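You operate a simulated robot arm through the tools that you are given. There is no shell and no other tool. Be economical: measure what you need, move in short steps, check, and stop when the job is done.

Carry out the task below with a simulated robot arm. There is one attempt and no reset: what you move stays moved.

TASK
Stand two short sticks in slots 26 and 29 of the green drum.
Fine: load each slot at the red pointer; free the stand to turn it and lock it again before loading.
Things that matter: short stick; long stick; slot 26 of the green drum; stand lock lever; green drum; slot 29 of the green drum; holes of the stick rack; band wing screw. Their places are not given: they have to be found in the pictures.

It is judged by the outcome, as a careful person would: the job done as asked, and still so three seconds after it is handed in. It fails if anything else is knocked over, pushed out of place, dropped, spilled or broken.

THE ROBOT
A 7-joint arm with a two-finger parallel gripper, fixed in place. Base frame: the origin is at the foot of the arm, x ahead of it, y to its left, z up. Lengths are in mm, angles in rad, forces in N, time in s.
With the tool pointing down near the work surface it reaches from about 300 to 700 mm from the base axis. Its first joint turns from -1.152 to 1.152 rad. Payload 1.57 kg.
Tool frame: the origin (TCP) lies between the finger pads and is the grasp point; the fingertips stand 30 mm ahead of it; z points along the fingers, y is the line along which they close. The gripper opens to 110 mm. The fingers are 24 mm wide and 12 mm thick; the gripper's body (48 by 112 mm) begins 78 mm behind the TCP.
Orientation is that of the tool frame in the base frame, as a unit quaternion [x, y, z, w]. With the fingers straight down and closing along the base's y, the tool's x points along the base's -x, its y along +y and its z along -z.

THE INTERFACE
- The arm moves only by the tool apply_moves. Its argument "commands" is a list of rows, each a list of 2 entries, a list of its own where there are three numbers: the shift along the tool's x, y, z in m, then the turn, a rotation vector about the tool's x, y, z in rad. In form: [[[tx, ty, tz], [wx, wy, wz]], ...]. A call has 1 to 10 rows; each row shifts and turns the commanded pose from where the row before left it, along the tool's axes as they then stand. "fingers" is the gripper command, from -1 (fully open) to 1 (shut), values between in proportion, set as the call begins (left out, the last holds). A row lasts 0.2 s, in which the tool goes at most 50 mm and 0.15 rad; a call with a longer step from one row to the next is refused whole, and so is a gripper value outside its range. A pose out of reach is approached as far as the arm can. The call stops where the force on the tool passes 70 N (or 10 N more than at its start, if that is more) or the arm is blocked; 0.2 s more then pass. The fingers move at their own pace (about 108 mm/s each) and stop on an object; they squeeze with about 26 N. The grip force told is the motor's: it shows also when the fingers shut on nothing. Time passes only in rows, and 0.2 s behind the last, so rows that do not move let the fingers close. It gives the time, the measured TCP pose, the force on the tool (base axes), the opening and the grip force at its end, in the units of the frame above (readings bear some noise), and new pictures: "show" is both (left out), scene, wrist or none.
- Cameras (640 x 400 px; columns grow to the right, rows downward): "scene" is fixed at [174.7, -404.9, 1421.1]; the picture's right is [0.65, -0.76, 0.00], its down [-0.36, -0.31, -0.88] and it looks along [0.67, 0.57, -0.47] (base axes); focal length 315 px, centre (320, 200). "wrist" rides on the gripper at [-36, 0, -80] in the tool frame; the picture's right is [0.00, -1.00, 0.00], its down [0.97, 0.00, -0.24] and it looks along [0.24, 0.00, 0.97] (tool axes); focal length 218 px, centre (320, 200).
- probe_pixels(camera, pixels): there is no depth. For up to 12 entries [column, row, z] of the newest picture of that camera ("zoom" is the newest enlarged one), the place [x, y] in the base frame at which the ray of that pixel passes the height z, good to about 2 mm, but the place of the scene camera against the robot may be out by one fixed shift of up to 12 mm in any direction. No time passes.
- enlarge(camera, box): a new picture of the part [left, top, right, bottom] of that camera's present view, enlarged. No time passes.
- close_job(): hands the job in; it is judged then, once.

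Work in short steps. Measure before you move; look again where a grasp or a placing could have gone wrong, and mend it. You have 80 turns and 120 pictures in all, the two below and enlarged ones among them. Open the gripper and draw the arm clear of the work before you hand the job in, unless the task says otherwise; then end with one line.

The tools are called after "Request:" as a command line: name --argument value ..., lists and objects as JSON in quotes. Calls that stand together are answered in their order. apply_moves: Moves the arm, as the interface text tells. Its arguments: {"type":"object","properties":{"commands":{"type":"array","items":{"type":"array"}},"fingers":{"type":"number"},"show":{"type":"string","enum":["both","scene","wrist","none"]}},"required":["commands"]} The other tools are called the same way: probe_pixels (camera, pixels) gives the place at which the rays of pixels pass given heights; enlarge (camera, box) takes an enlarged picture of a part of a camera's view; close_job () hands the job in.

At the start:

```text
clock: 0.0
position: [390.2, -30.4, 1296.0]
orientation: [0.001, 1.0, 0.0, -0.001]
wrist_force: [-1.0, 0.6, -0.3]
width: 110.1
grasp_force: 0.0
```

scene: 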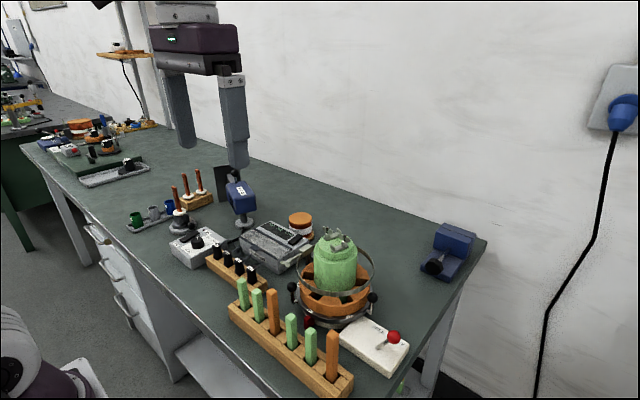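
wrist: 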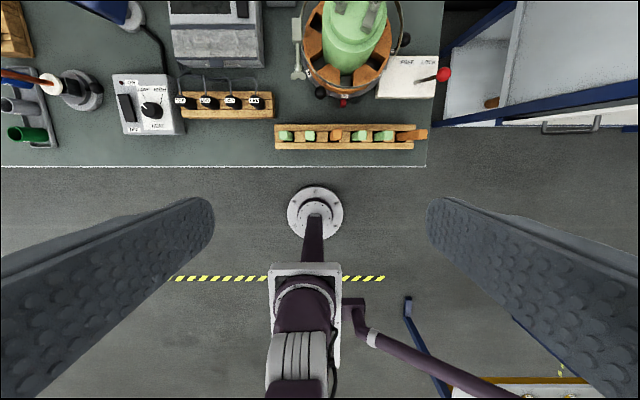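

I start by enlarging the drum area in both views to see the slots, lever, pointer and sticks.

Request:
enlarge --camera "scene" --box '[220, 210, 420, 400]'

Request:
enlarge --camera "wrist" --box '[260, 0, 460, 160]'

```text
2.11 times, centred on (320, 305) of scene
```

zoom: 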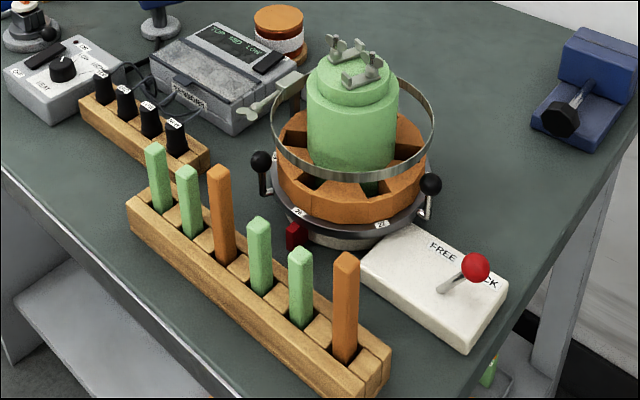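

```text
2.50 times, centred on (360, 80) of wrist
```

zoom: 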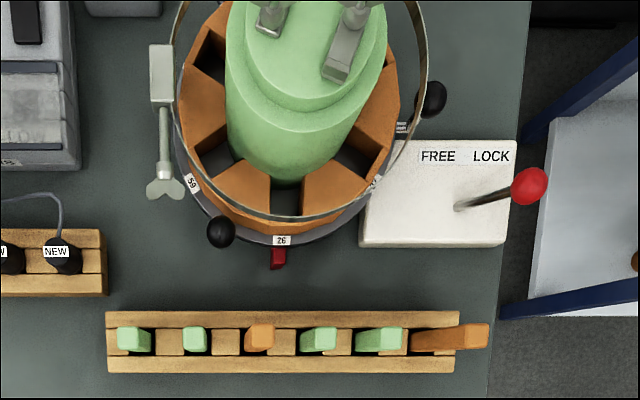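

I probe positions of the rack, drum, pointer and lever, then move the camera forward to look down on the drum.

Request:
probe_pixels --camera "wrist" --pixels '[[287, 135, 920], [310, 135, 920], [336, 135, 920], [359, 135, 920], [378, 135, 920], [343, 102, 880], [348, 97, 890], [403, 82, 890], [443, 74, 930], [347, 45, 940]]'

Request:
apply_moves --commands '[[[-0.05, 0, 0], [0, 0, 0]], [[-0.05, 0, 0], [0, 0, 0]], [[-0.05, 0.0, 0], [0, 0, 0]], [[-0.05, -0.03, 0], [0, 0, 0]], [[0, -0.03, 0], [0, 0, 0]], [[0, 0, 0], [0, 0, 0]]]'

```text
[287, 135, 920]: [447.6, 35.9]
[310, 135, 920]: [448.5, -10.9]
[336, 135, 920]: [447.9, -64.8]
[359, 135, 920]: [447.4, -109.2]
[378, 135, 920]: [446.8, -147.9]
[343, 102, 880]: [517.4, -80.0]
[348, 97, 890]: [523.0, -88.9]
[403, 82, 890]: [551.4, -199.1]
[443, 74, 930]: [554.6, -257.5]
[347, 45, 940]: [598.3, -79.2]
```

```text
refused: row 4 steps farther than a row can; nothing moved
```

Request:
apply_moves --commands '[[[-0.045, -0.01, 0], [0, 0, 0]], [[-0.045, -0.01, 0], [0, 0, 0]], [[-0.045, -0.01, 0], [0, 0, 0]], [[-0.045, -0.02, 0], [0, 0, 0]], [[0, -0.02, 0], [0, 0, 0]], [[0, 0, 0], [0, 0, 0]]]'

```text
clock: 1.4
position: [529.5, -91.5, 1265.2]
orientation: [0.001, 1.0, 0.0, 0.0]
wrist_force: [0.8, 0.1, 1.0]
width: 109.9
grasp_force: 0.0
out of reach, approached as far as the arm can: row 3, 4
```

scene: 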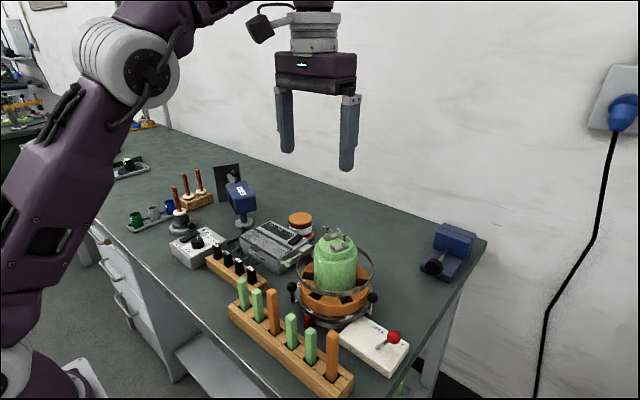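
wrist: 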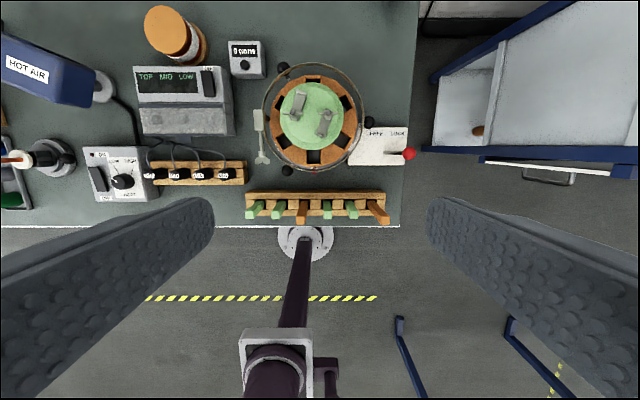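

Request:
enlarge --camera "wrist" --box '[240, 55, 420, 168]'

Request:
enlarge --camera "wrist" --box '[235, 150, 415, 262]'

```text
3.54 times, centred on (330, 112) of wrist
```

zoom: 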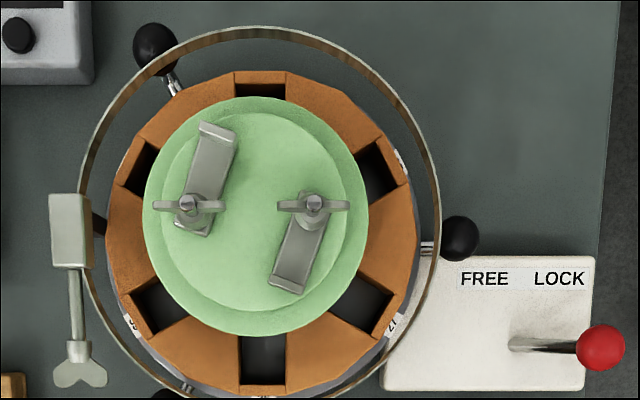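

```text
3.56 times, centred on (325, 206) of wrist
```

zoom: 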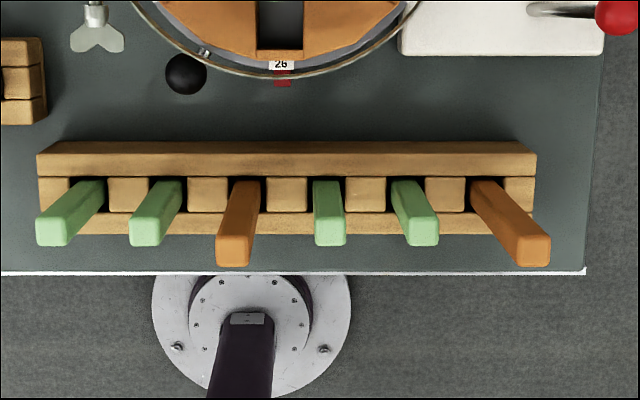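

I drop lower and nearer for precise triangulation.

Request:
apply_moves --commands '[[[0.02, 0, 0.04], [0, 0, 0]], [[0.02, 0, 0.04], [0, 0, 0]], [[0.0, 0.0, 0.03], [0, 0, 0]], [[0, 0, 0], [0, 0, 0]]]' --show "wrist"

Request:
enlarge --camera "wrist" --box '[220, 10, 440, 148]'

Request:
enlarge --camera "wrist" --box '[220, 120, 440, 258]'

```text
clock: 2.4
position: [488.0, -92.9, 1153.1]
orientation: [-0.001, 1.0, 0.0, 0.0]
wrist_force: [0.0, 0.2, -0.2]
width: 110.0
grasp_force: 0.0
```

wrist: 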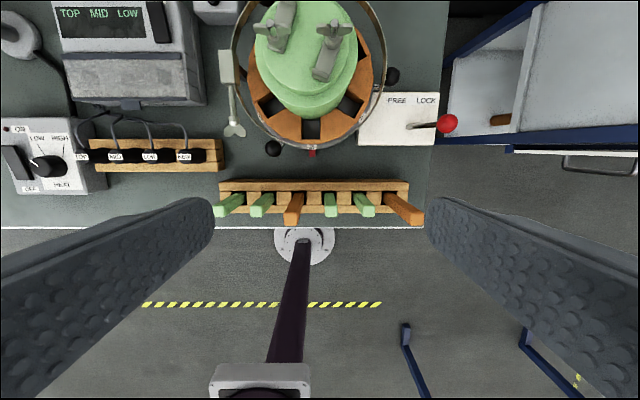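

```text
2.90 times, centred on (330, 79) of wrist
```

zoom: 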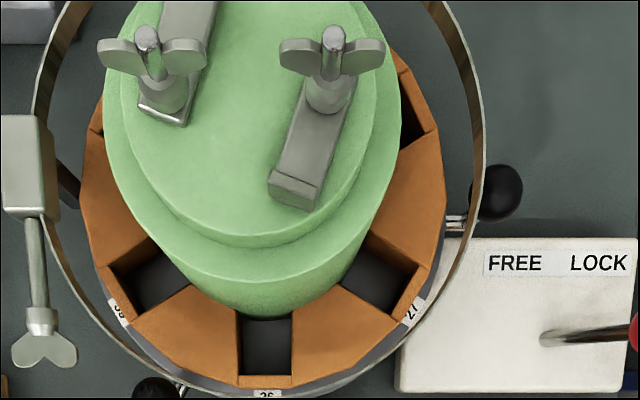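

```text
2.90 times, centred on (330, 189) of wrist
```

zoom: 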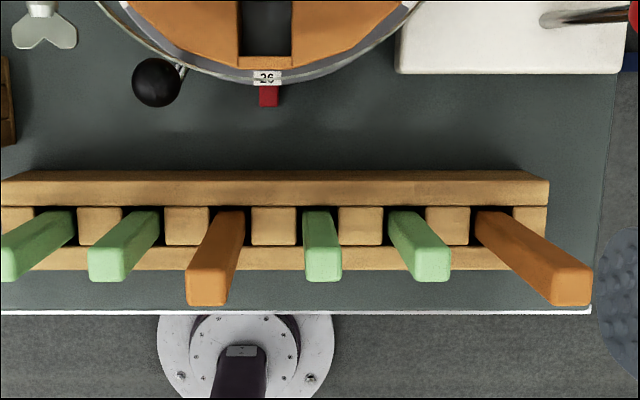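

Triangulation gives: short stick 4 (third green) at about (445, -104), top z≈970; drum centre about (601, -78); slot 26 already at the pointer and locked. I move above that stick and look.

Request:
apply_moves --commands '[[[0.043, -0.011, 0.02], [0, 0, 0]], [[0, 0, 0.045], [0, 0, 0]], [[0, 0, 0], [0, 0, 0]]]' --fingers 0.3 --show "both"

Request:
enlarge --camera "wrist" --box '[220, 100, 420, 300]'

```text
clock: 3.2
position: [444.4, -102.1, 1087.8]
orientation: [-0.001, 1.0, 0.001, 0.0]
wrist_force: [0.4, -1.0, -0.4]
width: 38.3
grasp_force: 0.0
```

scene: 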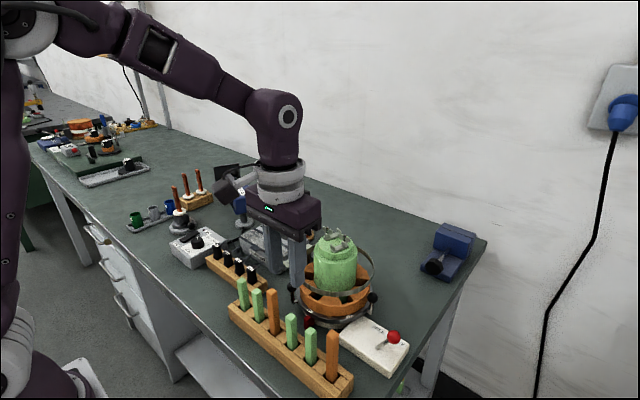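
wrist: 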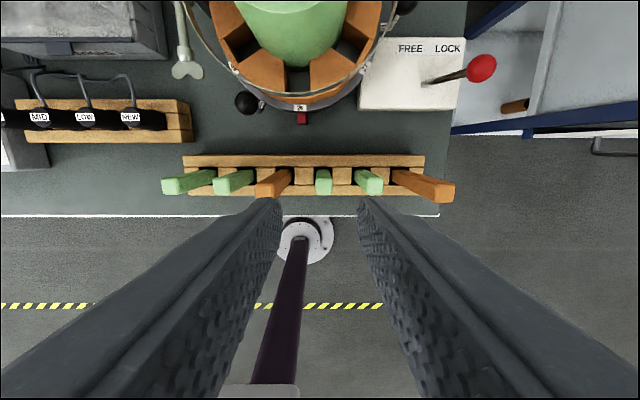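

```text
2.00 times, centred on (320, 200) of wrist
```

zoom: 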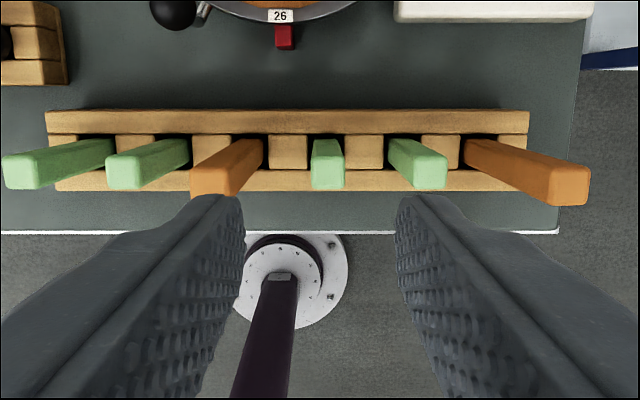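

Stick 4 sits at about (443, -105.5). I centre on it and descend with fingers 38 mm open.

Request:
apply_moves --commands '[[[0.0025, -0.0035, 0.03], [0, 0, 0]], [[0, 0, 0.03], [0, 0, 0]], [[0, 0, 0.03], [0, 0, 0]], [[0, 0, 0], [0, 0, 0]]]' --fingers 0.3

Request:
enlarge --camera "wrist" --box '[220, 100, 420, 300]'

Request:
enlarge --camera "scene" --box '[220, 240, 420, 400]'

```text
clock: 4.2
position: [443.4, -106.2, 999.2]
orientation: [0.001, 1.0, -0.001, 0.0]
wrist_force: [-0.2, 0.3, -0.6]
width: 38.7
grasp_force: 0.2
```

scene: 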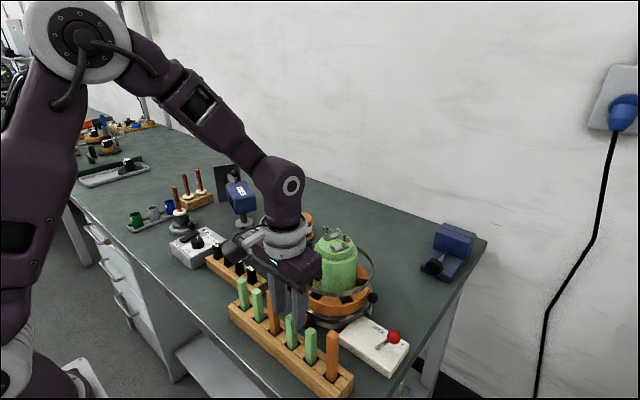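
wrist: 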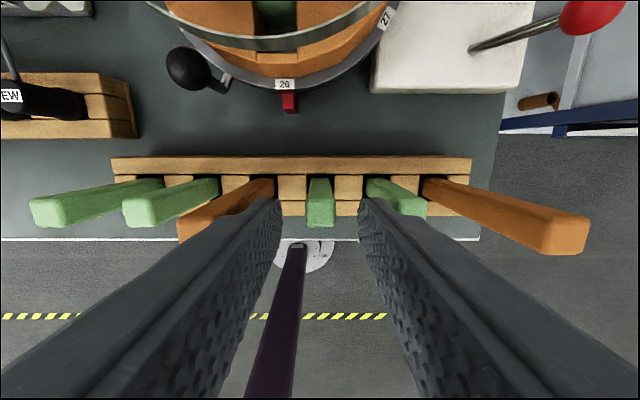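

```text
2.00 times, centred on (320, 200) of wrist
```

zoom: 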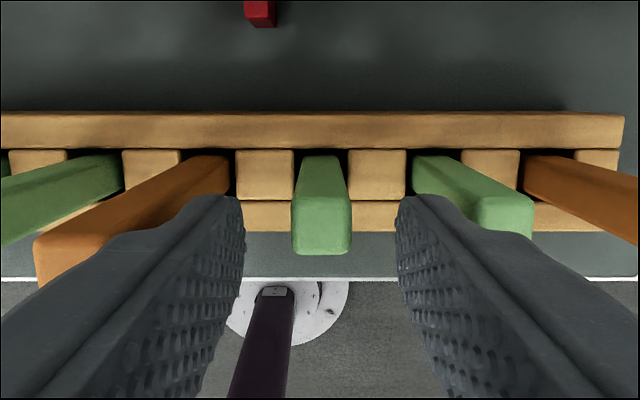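

```text
2.50 times, centred on (320, 320) of scene
```

zoom: 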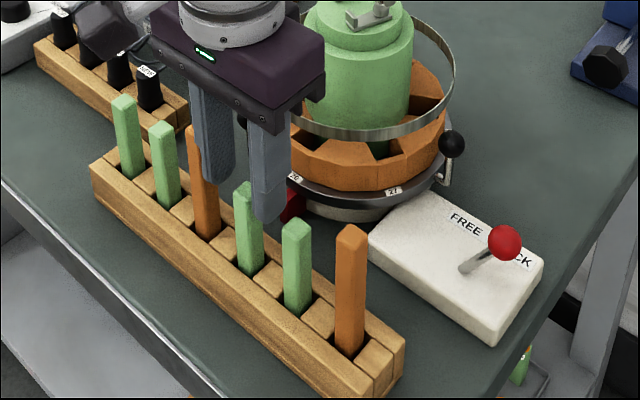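

Stick is centred between fingers (column 321). Descending 40 mm and closing.

Request:
apply_moves --commands '[[[0.001, 0, 0.02], [0, 0, 0]], [[0, 0, 0.02], [0, 0, 0]], [[0, 0, 0], [0, 0, 0]]]' --show "wrist"

Request:
apply_moves --commands '[[[0, 0, 0], [0, 0, 0]], [[0, 0, 0], [0, 0, 0]]]' --fingers 1

```text
clock: 5.0
position: [442.1, -103.9, 958.1]
orientation: [0.0, 1.0, 0.0, 0.0]
wrist_force: [-0.7, 0.5, -0.7]
width: 38.7
grasp_force: 0.0
```

wrist: 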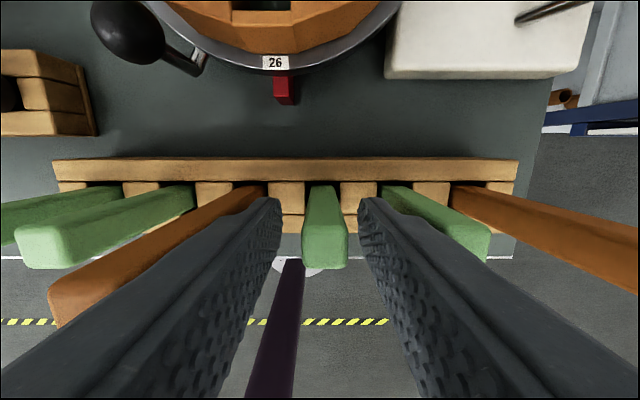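

```text
clock: 5.6
position: [442.6, -104.9, 959.5]
orientation: [0.0, 1.0, 0.001, 0.0]
wrist_force: [-0.9, 0.1, 0.0]
width: 15.2
grasp_force: 26.2
```

scene: 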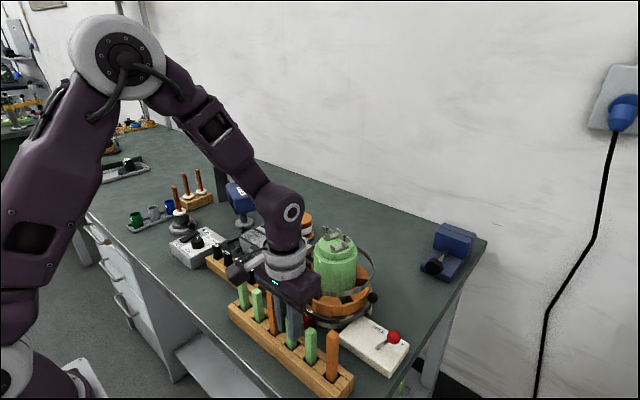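
wrist: 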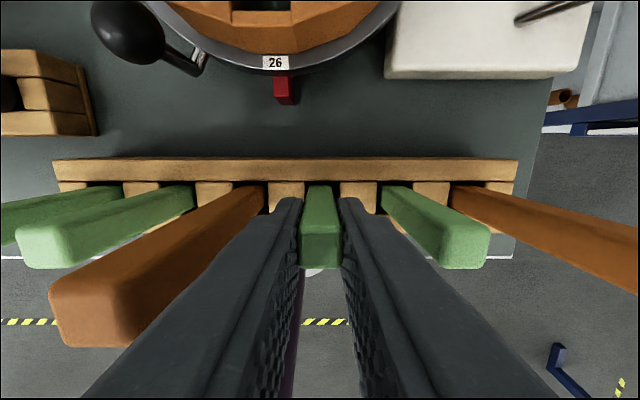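

Gripped (15.2 mm). Lifting straight up.

Request:
apply_moves --commands '[[[0, 0, -0.03], [0, 0, 0]], [[0, 0, -0.04], [0, 0, 0]], [[0, 0, -0.045], [0, 0, 0]], [[0, 0, -0.045], [0, 0, 0]], [[0, 0, 0], [0, 0, 0]]]'

Request:
enlarge --camera "scene" --box '[220, 200, 420, 360]'

Request:
enlarge --camera "wrist" --box '[210, 0, 430, 138]'

```text
clock: 6.8
position: [437.2, -105.4, 1119.8]
orientation: [-0.001, 1.0, 0.0, 0.0]
wrist_force: [-0.4, 0.2, -0.3]
width: 15.4
grasp_force: 25.8
```

scene: 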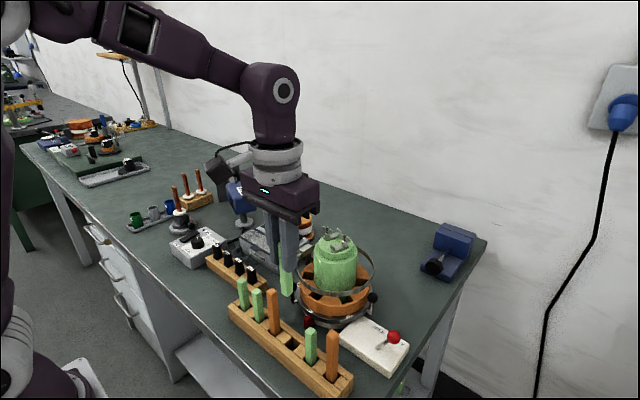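
wrist: 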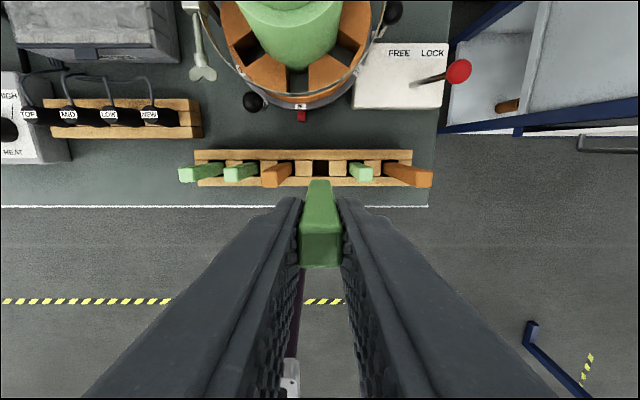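

```text
2.50 times, centred on (320, 280) of scene
```

zoom: 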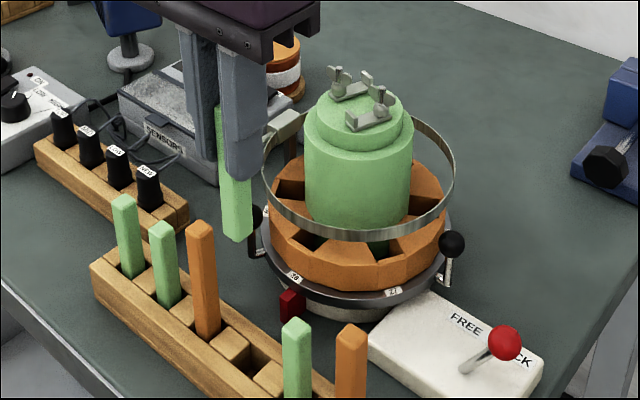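

```text
2.90 times, centred on (320, 69) of wrist
```

zoom: 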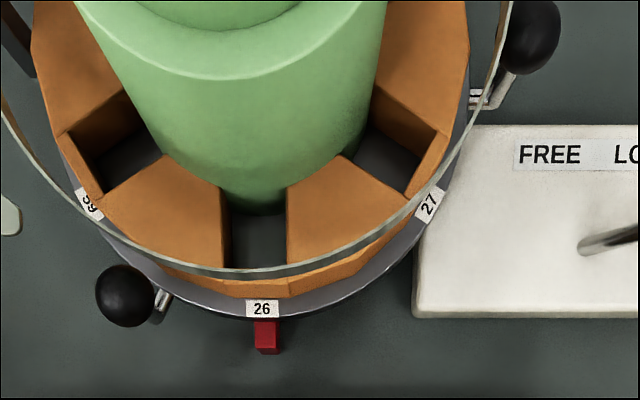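

The left label needs reading: enlarge it.

Request:
enlarge --camera "wrist" --box '[225, 55, 265, 80]'

Request:
enlarge --camera "wrist" --box '[280, 90, 320, 115]'

```text
16.00 times, centred on (245, 68) of wrist
```

zoom: 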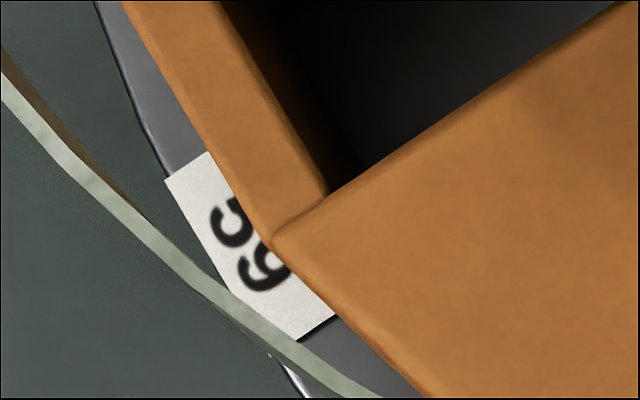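

```text
16.00 times, centred on (300, 102) of wrist
```

zoom: 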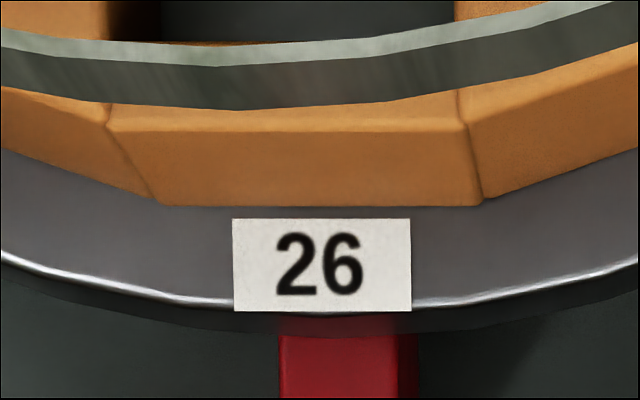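

The left label is partly hidden; I'll read it after turning. Now I carry the stick over slot 26 (centre ≈ (543, -80.7)) and look.

Request:
apply_moves --commands '[[[-0.035, 0.008, 0], [0, 0, 0]], [[-0.035, 0.008, 0], [0, 0, 0]], [[-0.034, 0.0085, 0], [0, 0, 0]], [[0, 0, 0], [0, 0, 0]], [[0, 0, 0], [0, 0, 0]]]'

Request:
enlarge --camera "wrist" --box '[220, 80, 420, 205]'

Request:
enlarge --camera "scene" --box '[260, 210, 420, 340]'

```text
clock: 8.0
position: [543.6, -80.1, 1117.3]
orientation: [0.0, 1.0, 0.0, 0.0]
wrist_force: [-0.4, 0.3, -0.3]
width: 15.3
grasp_force: 25.9
```

scene: 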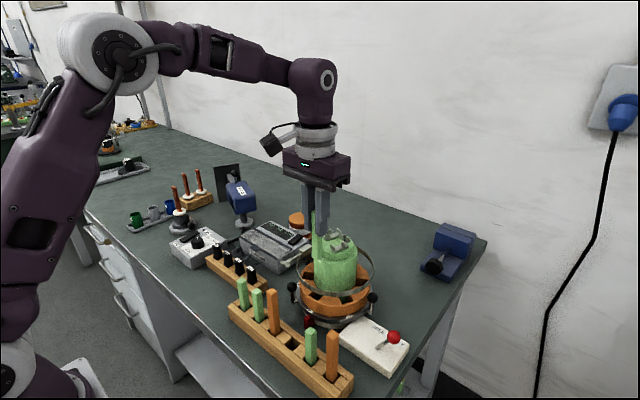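
wrist: 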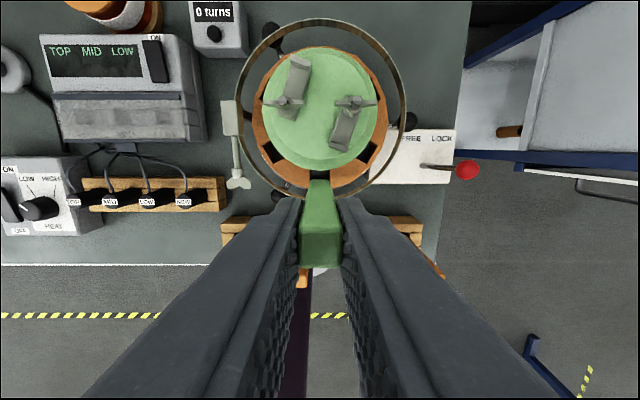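

```text
3.20 times, centred on (320, 142) of wrist
```

zoom: 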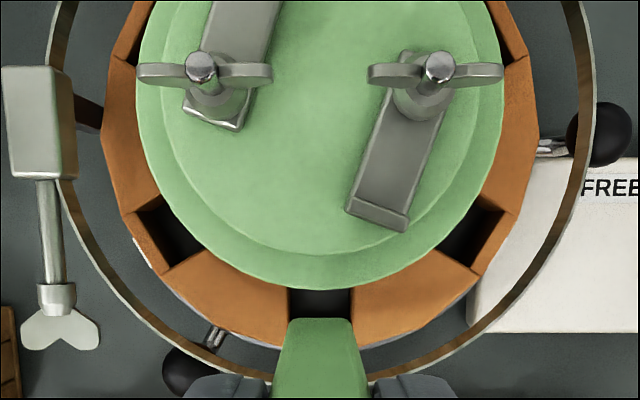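

```text
3.08 times, centred on (340, 275) of scene
```

zoom: 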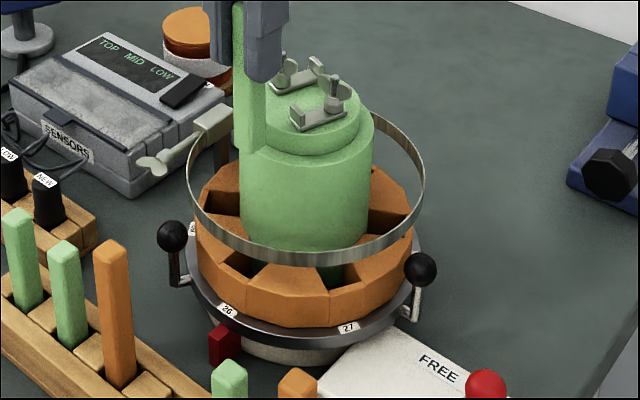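

Slot and stick are aligned laterally (column 320). I shift 2 mm outward and lower to put the stick's foot just above the ring.

Request:
apply_moves --commands '[[[0.002, 0, 0.025], [0, 0, 0]], [[0, 0, 0.025], [0, 0, 0]], [[0, 0, 0.02], [0, 0, 0]], [[0, 0, 0], [0, 0, 0]]]'

Request:
enlarge --camera "wrist" --box '[220, 80, 420, 205]'

Request:
enlarge --camera "scene" --box '[270, 220, 400, 330]'

```text
clock: 9.0
position: [543.1, -79.9, 1048.4]
orientation: [0.0, 1.0, 0.0, 0.0]
wrist_force: [0.1, 0.8, -0.4]
width: 15.1
grasp_force: 26.2
```

scene: 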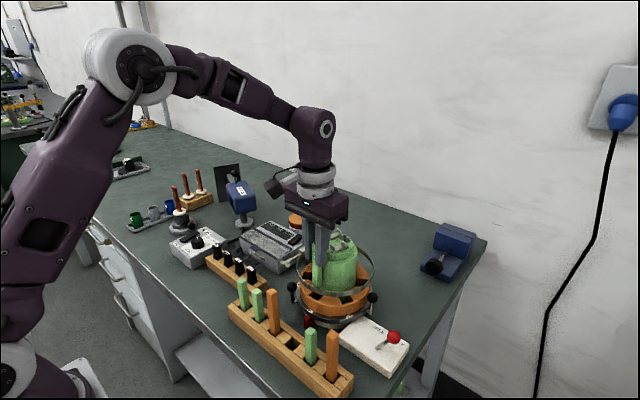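
wrist: 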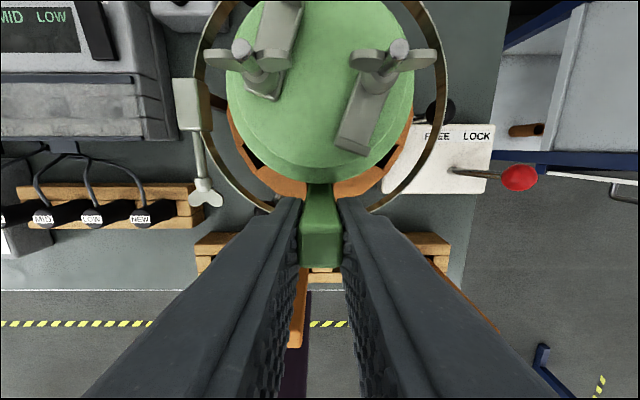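

```text
3.20 times, centred on (320, 142) of wrist
```

zoom: 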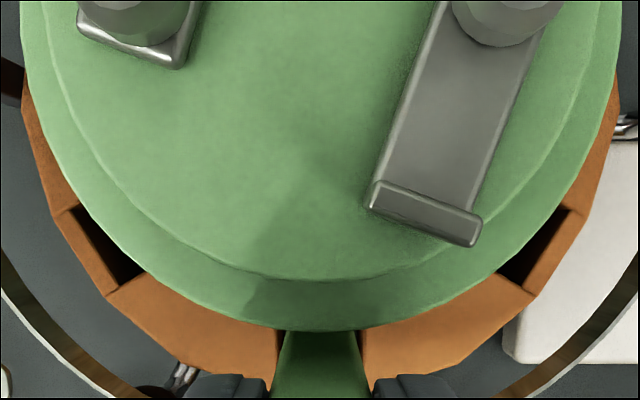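

```text
3.64 times, centred on (335, 275) of scene
```

zoom: 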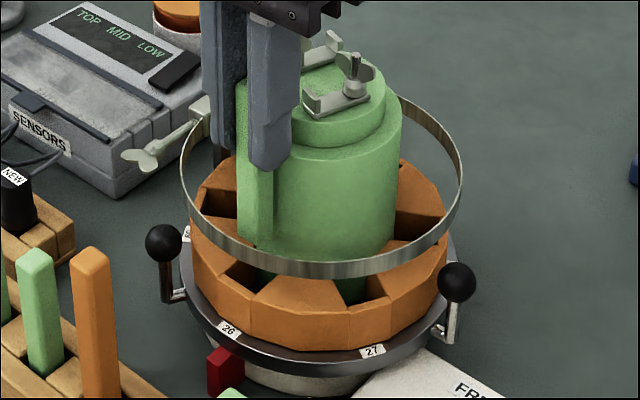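

Alignment looks right; continue down gently.

Request:
apply_moves --commands '[[[0.001, 0, 0.012], [0, 0, 0]], [[0, 0, 0.012], [0, 0, 0]], [[0, 0, 0.008], [0, 0, 0]], [[0, 0, 0], [0, 0, 0]]]'

Request:
enlarge --camera "scene" --box '[270, 220, 400, 330]'

```text
clock: 10.0
position: [542.8, -81.8, 1016.1]
orientation: [0.0, 1.0, 0.0, 0.0]
wrist_force: [0.1, 0.7, -0.8]
width: 15.2
grasp_force: 26.2
```

scene: 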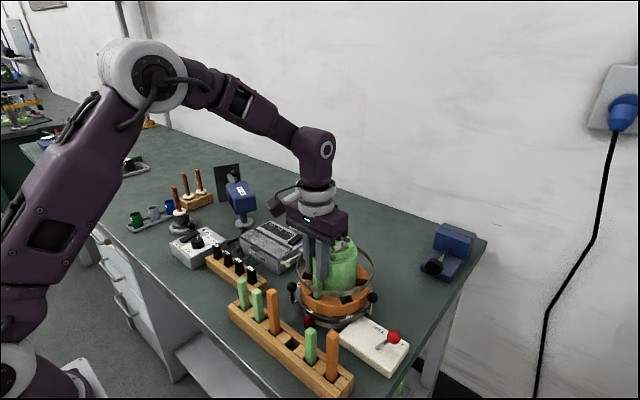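
wrist: 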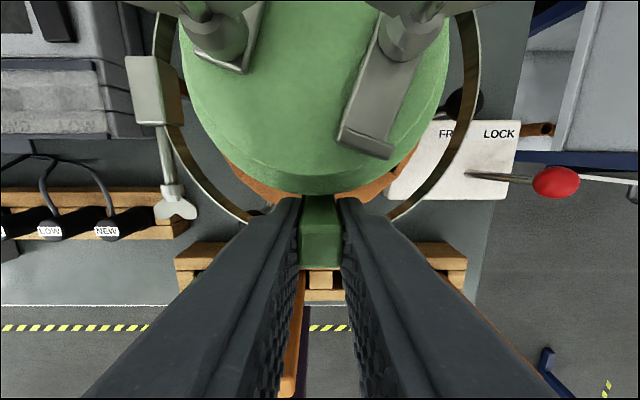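

```text
3.64 times, centred on (335, 275) of scene
```

zoom: 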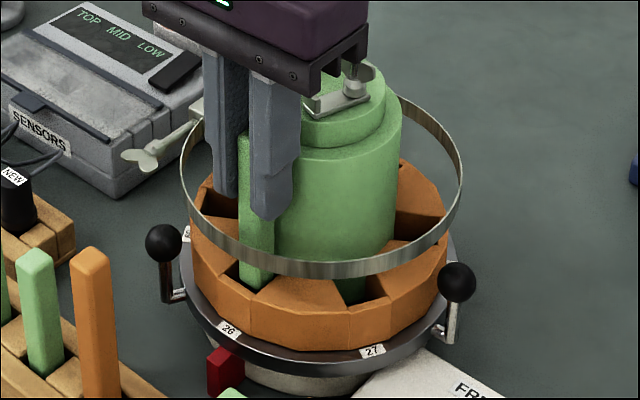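

The foot is inside slot 26. Lowering more in small steps, checking force.

Request:
apply_moves --commands '[[[0, 0, 0.005], [0, 0, 0]], [[0, 0, 0.005], [0, 0, 0]], [[0, 0, 0.004], [0, 0, 0]], [[0, 0, 0], [0, 0, 0]]]' --show "none"

Request:
enlarge --camera "scene" --box '[270, 220, 400, 330]'

```text
clock: 11.0
position: [542.0, -80.6, 1002.8]
orientation: [0.0, 1.0, 0.0, 0.0]
wrist_force: [-0.2, 0.2, -0.7]
width: 15.4
grasp_force: 25.7
```

```text
3.64 times, centred on (335, 275) of scene
```

zoom: 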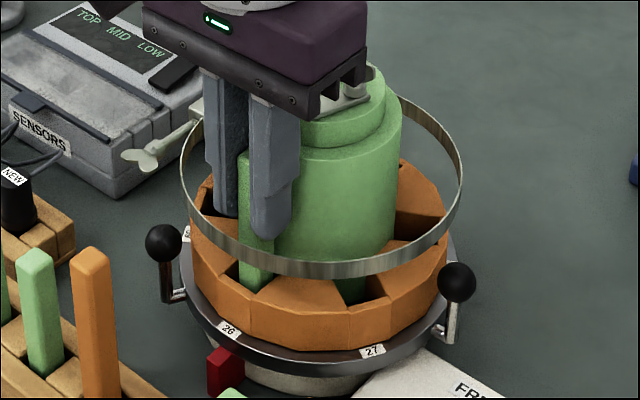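

Request:
apply_moves --commands '[[[0, 0, 0.003], [0, 0, 0]], [[0, 0, 0.003], [0, 0, 0]], [[0, 0, 0.003], [0, 0, 0]], [[0, 0, 0], [0, 0, 0]]]' --show "none"

```text
clock: 12.0
position: [542.7, -81.5, 993.5]
orientation: [-0.001, 1.0, 0.0, 0.0]
wrist_force: [0.7, -0.2, -0.8]
width: 15.3
grasp_force: 25.5
```

Request:
apply_moves --commands '[[[0, 0, 0.003], [0, 0, 0]], [[0, 0, 0.002], [0, 0, 0]], [[0, 0, 0.002], [0, 0, 0]], [[0, 0, 0], [0, 0, 0]]]' --show "none"

Request:
enlarge --camera "scene" --box '[270, 220, 400, 330]'

```text
clock: 13.0
position: [543.1, -80.1, 986.7]
orientation: [0.0, 1.0, 0.0, 0.0]
wrist_force: [2.7, -1.6, 22.7]
width: 15.1
grasp_force: 25.8
```

```text
3.64 times, centred on (335, 275) of scene
```

zoom: 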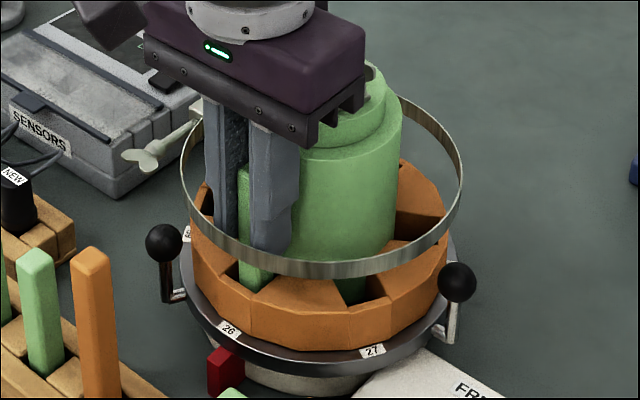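

Contact at z=986.7 (22 N): stick stands on the slot floor. Ease up 1 mm and open slightly.

Request:
apply_moves --commands '[[[0, 0, -0.001], [0, 0, 0]], [[0, 0, 0], [0, 0, 0]], [[0, 0, 0], [0, 0, 0]]]' --fingers 0.5

Request:
enlarge --camera "scene" --box '[270, 220, 400, 330]'

```text
clock: 13.8
position: [541.8, -80.3, 986.8]
orientation: [0.001, 1.0, 0.0, 0.001]
wrist_force: [-0.1, -0.6, 0.2]
width: 27.5
grasp_force: 0.1
```

scene: 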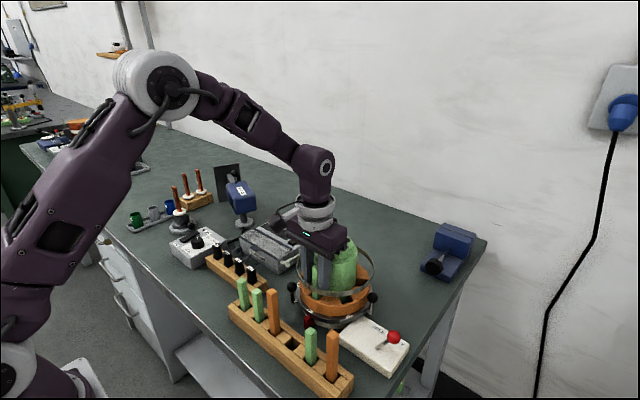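
wrist: 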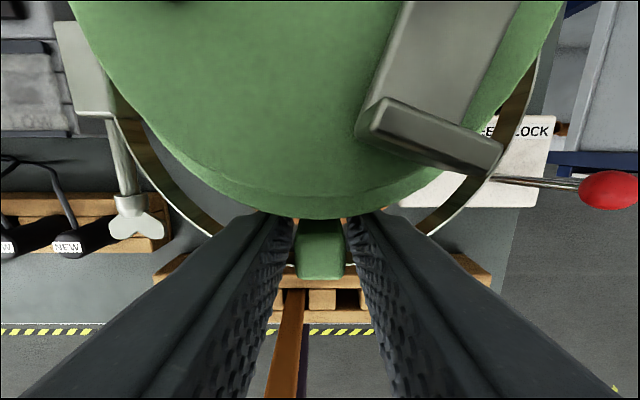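

```text
3.64 times, centred on (335, 275) of scene
```

zoom: 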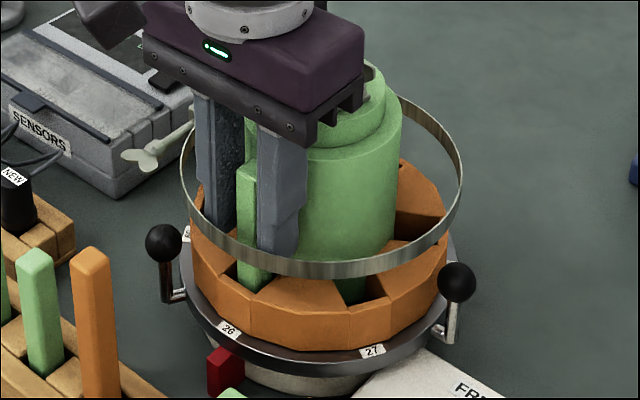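

Stick released and upright. Retreat straight up.

Request:
apply_moves --commands '[[[0, 0, -0.02], [0, 0, 0]], [[0, 0, -0.04], [0, 0, 0]], [[0, 0, -0.045], [0, 0, 0]], [[0.03, 0, -0.035], [0, 0, 0]], [[0.04, 0, 0], [0, 0, 0]], [[0, 0, 0], [0, 0, 0]]]'

Request:
enlarge --camera "scene" --box '[270, 220, 430, 360]'

Request:
enlarge --camera "wrist" --box '[220, 0, 480, 162]'

```text
clock: 15.2
position: [469.9, -81.6, 1126.4]
orientation: [-0.001, 1.0, 0.0, 0.0]
wrist_force: [-0.9, 0.6, 0.1]
width: 27.7
grasp_force: 0.0
```

scene: 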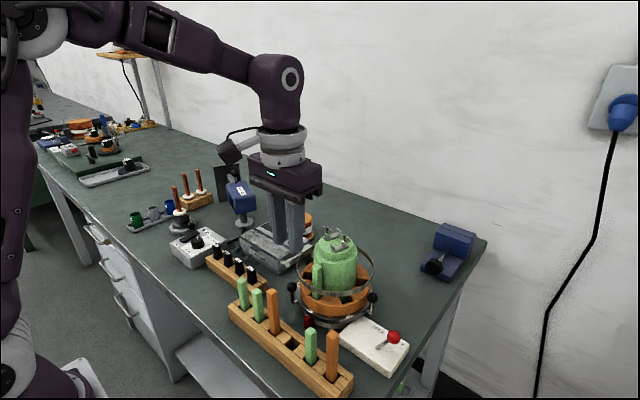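
wrist: 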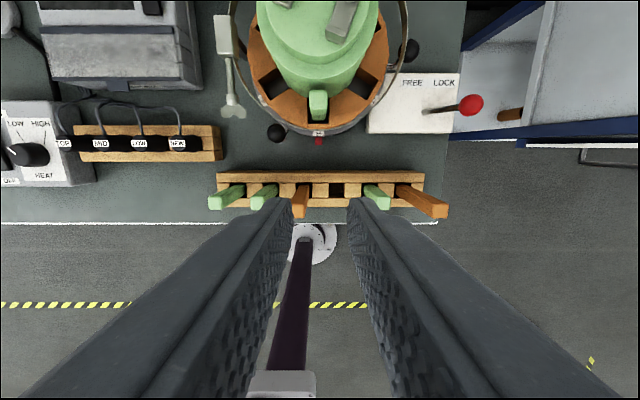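

```text
2.86 times, centred on (350, 290) of scene
```

zoom: 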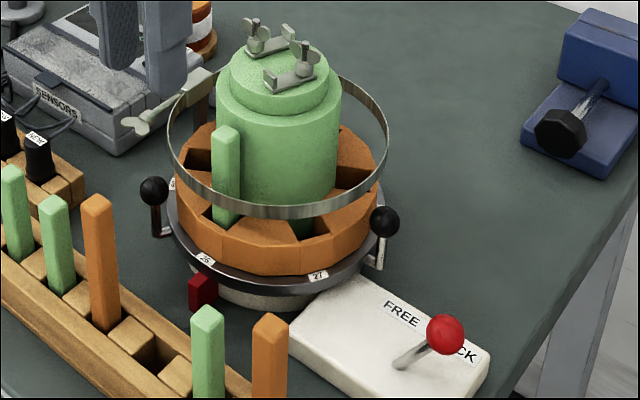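

```text
2.46 times, centred on (350, 81) of wrist
```

zoom: 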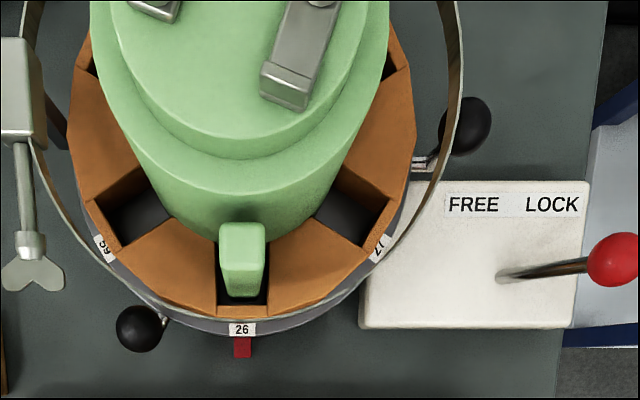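

Slot 26 is loaded. Lever knob is at about (555, -260, 926), pivot at y≈-220; it must swing toward +y for FREE. I go to its -y side with fingers shut.

Request:
apply_moves --commands '[[[-0.017, -0.044, 0], [0, 0, 0]], [[-0.017, -0.044, 0], [0, 0, 0]], [[-0.017, -0.044, 0], [0, 0, 0]], [[-0.017, -0.044, 0], [0, 0, 0]], [[-0.017, -0.044, 0], [0, 0, 0]], [[0, 0, 0.04], [0, 0, 0]], [[0, 0, 0.04], [0, 0, 0]], [[0, 0, 0.03], [0, 0, 0]], [[0, 0, 0], [0, 0, 0]]]' --fingers 1

Request:
enlarge --camera "scene" --box '[310, 200, 470, 400]'

```text
clock: 17.2
position: [560.8, -300.2, 1017.1]
orientation: [0.0, 1.0, 0.0, 0.0]
wrist_force: [-0.1, -1.0, 0.3]
width: 0.4
grasp_force: 21.1
out of reach, approached as far as the arm can: row 5
```

scene: 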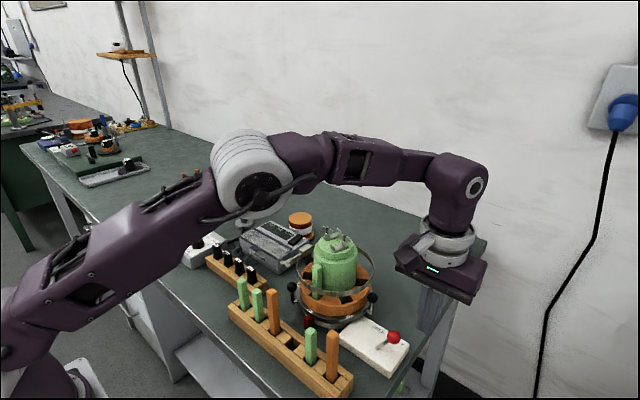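
wrist: 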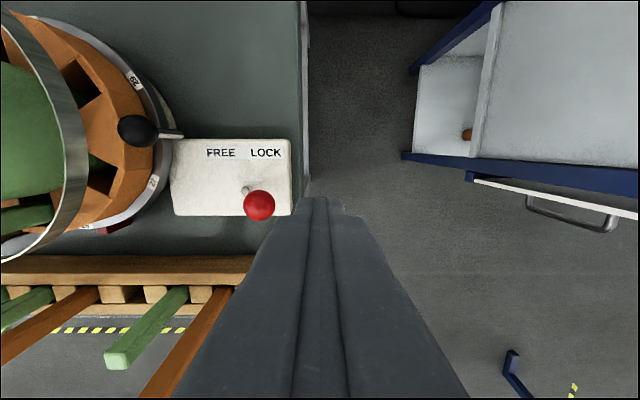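

```text
2.00 times, centred on (390, 300) of scene
```

zoom: 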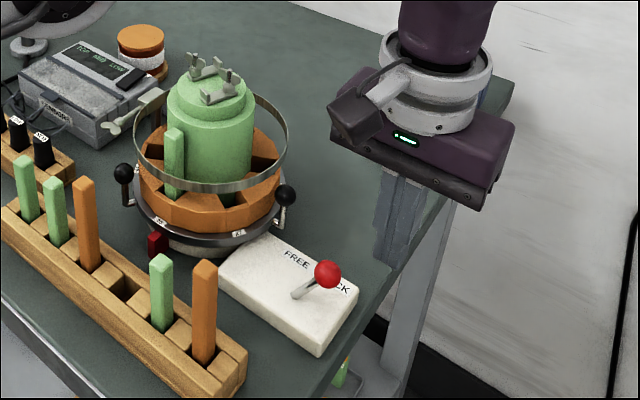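

Request:
enlarge --camera "wrist" --box '[110, 55, 174, 95]'

Request:
apply_moves --commands '[[[0.008, 0, 0.03], [0, 0, 0]], [[0, 0, 0.03], [0, 0, 0]], [[0, 0, 0], [0, 0, 0]]]'

Request:
enlarge --camera "scene" --box '[310, 200, 470, 400]'

```text
10.00 times, centred on (142, 75) of wrist
```

zoom: 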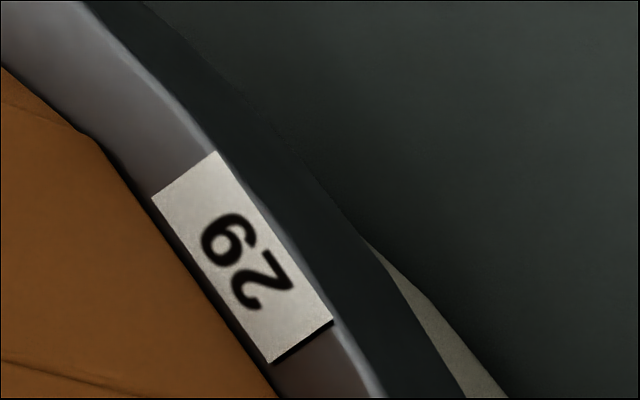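

```text
clock: 18.0
position: [551.2, -300.8, 957.9]
orientation: [0.001, 1.0, 0.0, 0.0]
wrist_force: [0.6, -0.1, 0.3]
width: 0.2
grasp_force: 20.9
```

scene: 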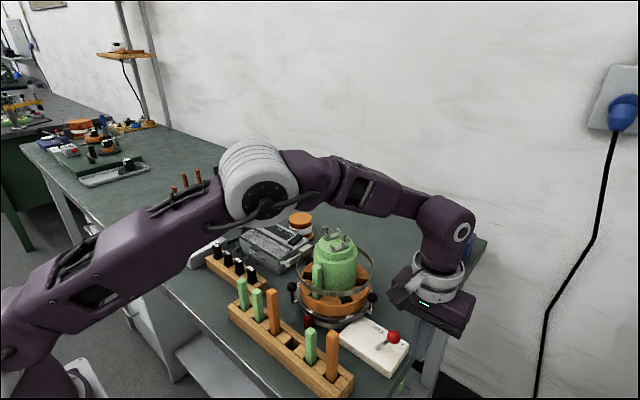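
wrist: 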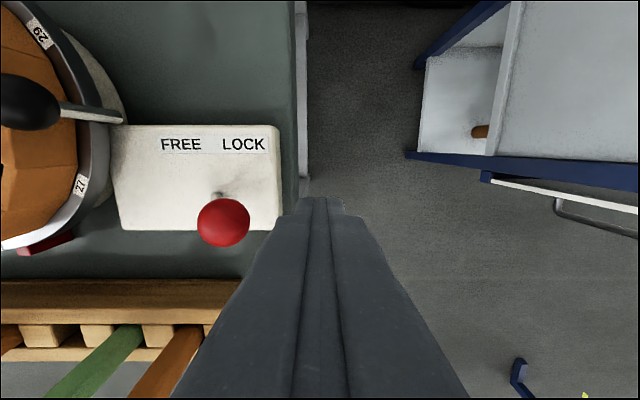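

```text
2.00 times, centred on (390, 300) of scene
```

zoom: 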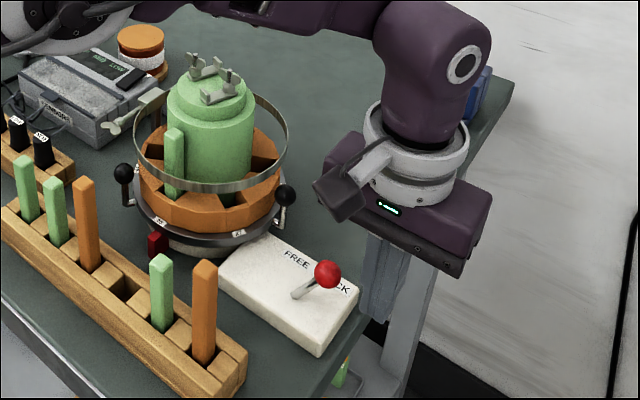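

The slot two steps from 26 (at the -y/back side) reads 29. Now push the lever knob toward FREE (+y) in small steps.

Request:
apply_moves --commands '[[[0, 0.012, 0], [0, 0, 0]], [[0, 0.01, 0], [0, 0, 0]], [[0, 0.01, 0], [0, 0, 0]], [[0, 0.01, 0], [0, 0, 0]], [[0, 0.01, 0], [0, 0, 0]], [[0, 0.01, 0], [0, 0, 0]], [[0, 0, 0], [0, 0, 0]]]'

Request:
enlarge --camera "scene" --box '[310, 200, 470, 400]'

```text
clock: 19.6
position: [549.6, -238.2, 957.9]
orientation: [0.0, 1.0, 0.001, 0.0]
wrist_force: [-0.3, 0.0, 1.4]
width: 0.1
grasp_force: 21.2
```

scene: 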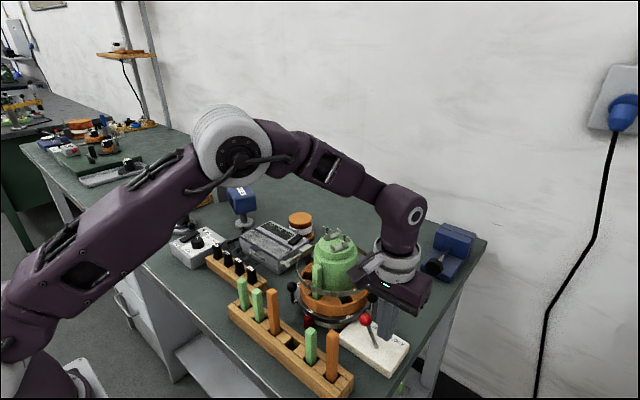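
wrist: 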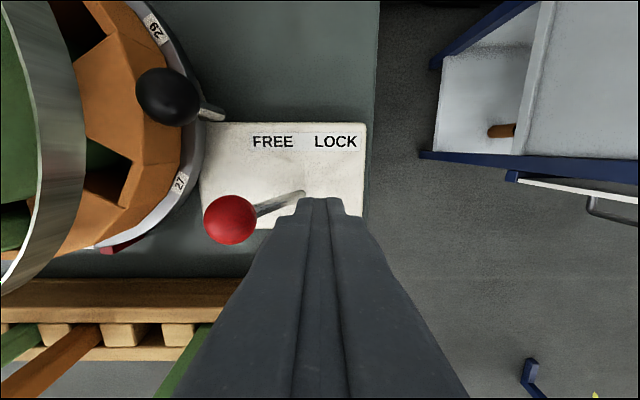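

```text
2.00 times, centred on (390, 300) of scene
```

zoom: 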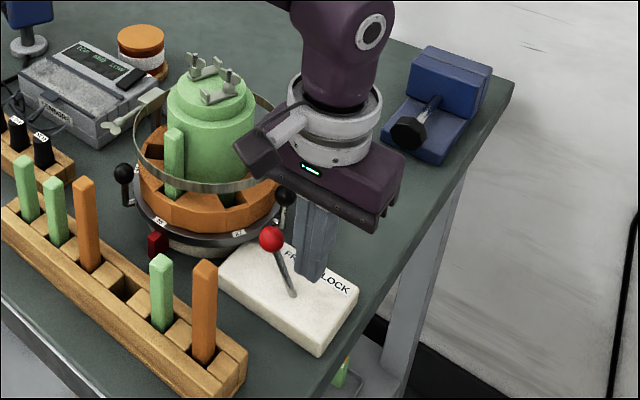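

The lever snapped to FREE (knob now at y≈-190). Next I'll go to the +x side of the black handle at about (604, -175); first check the blue block's location.

Request:
probe_pixels --camera "scene" --pixels '[[432, 268, 900], [425, 275, 870], [440, 225, 930]]'

Request:
apply_moves --commands '[[[0, -0.005, -0.03], [0, 0, 0]], [[0, 0, -0.045], [0, 0, 0]], [[0, 0, -0.045], [0, 0, 0]], [[-0.045, 0.015, 0], [0, 0, 0]], [[-0.045, 0.025, 0], [0, 0, 0]], [[0, 0.02, 0], [0, 0, 0]], [[0, 0, 0], [0, 0, 0]]]'

Request:
enlarge --camera "wrist" --box '[150, 80, 470, 280]'

```text
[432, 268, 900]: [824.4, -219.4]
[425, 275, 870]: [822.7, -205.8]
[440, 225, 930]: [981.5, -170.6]
```

```text
refused: row 5 steps farther than a row can; nothing moved
```

```text
2.00 times, centred on (310, 180) of wrist
```

zoom: 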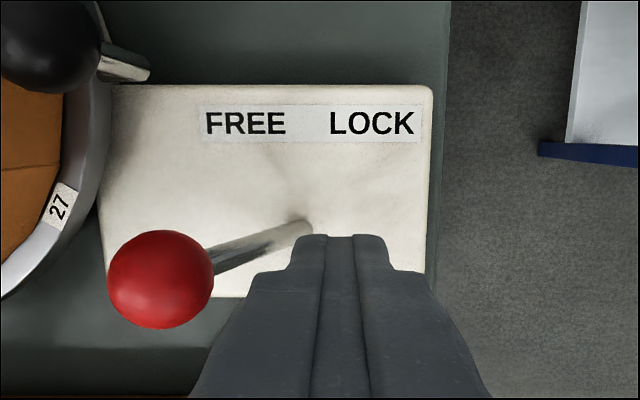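

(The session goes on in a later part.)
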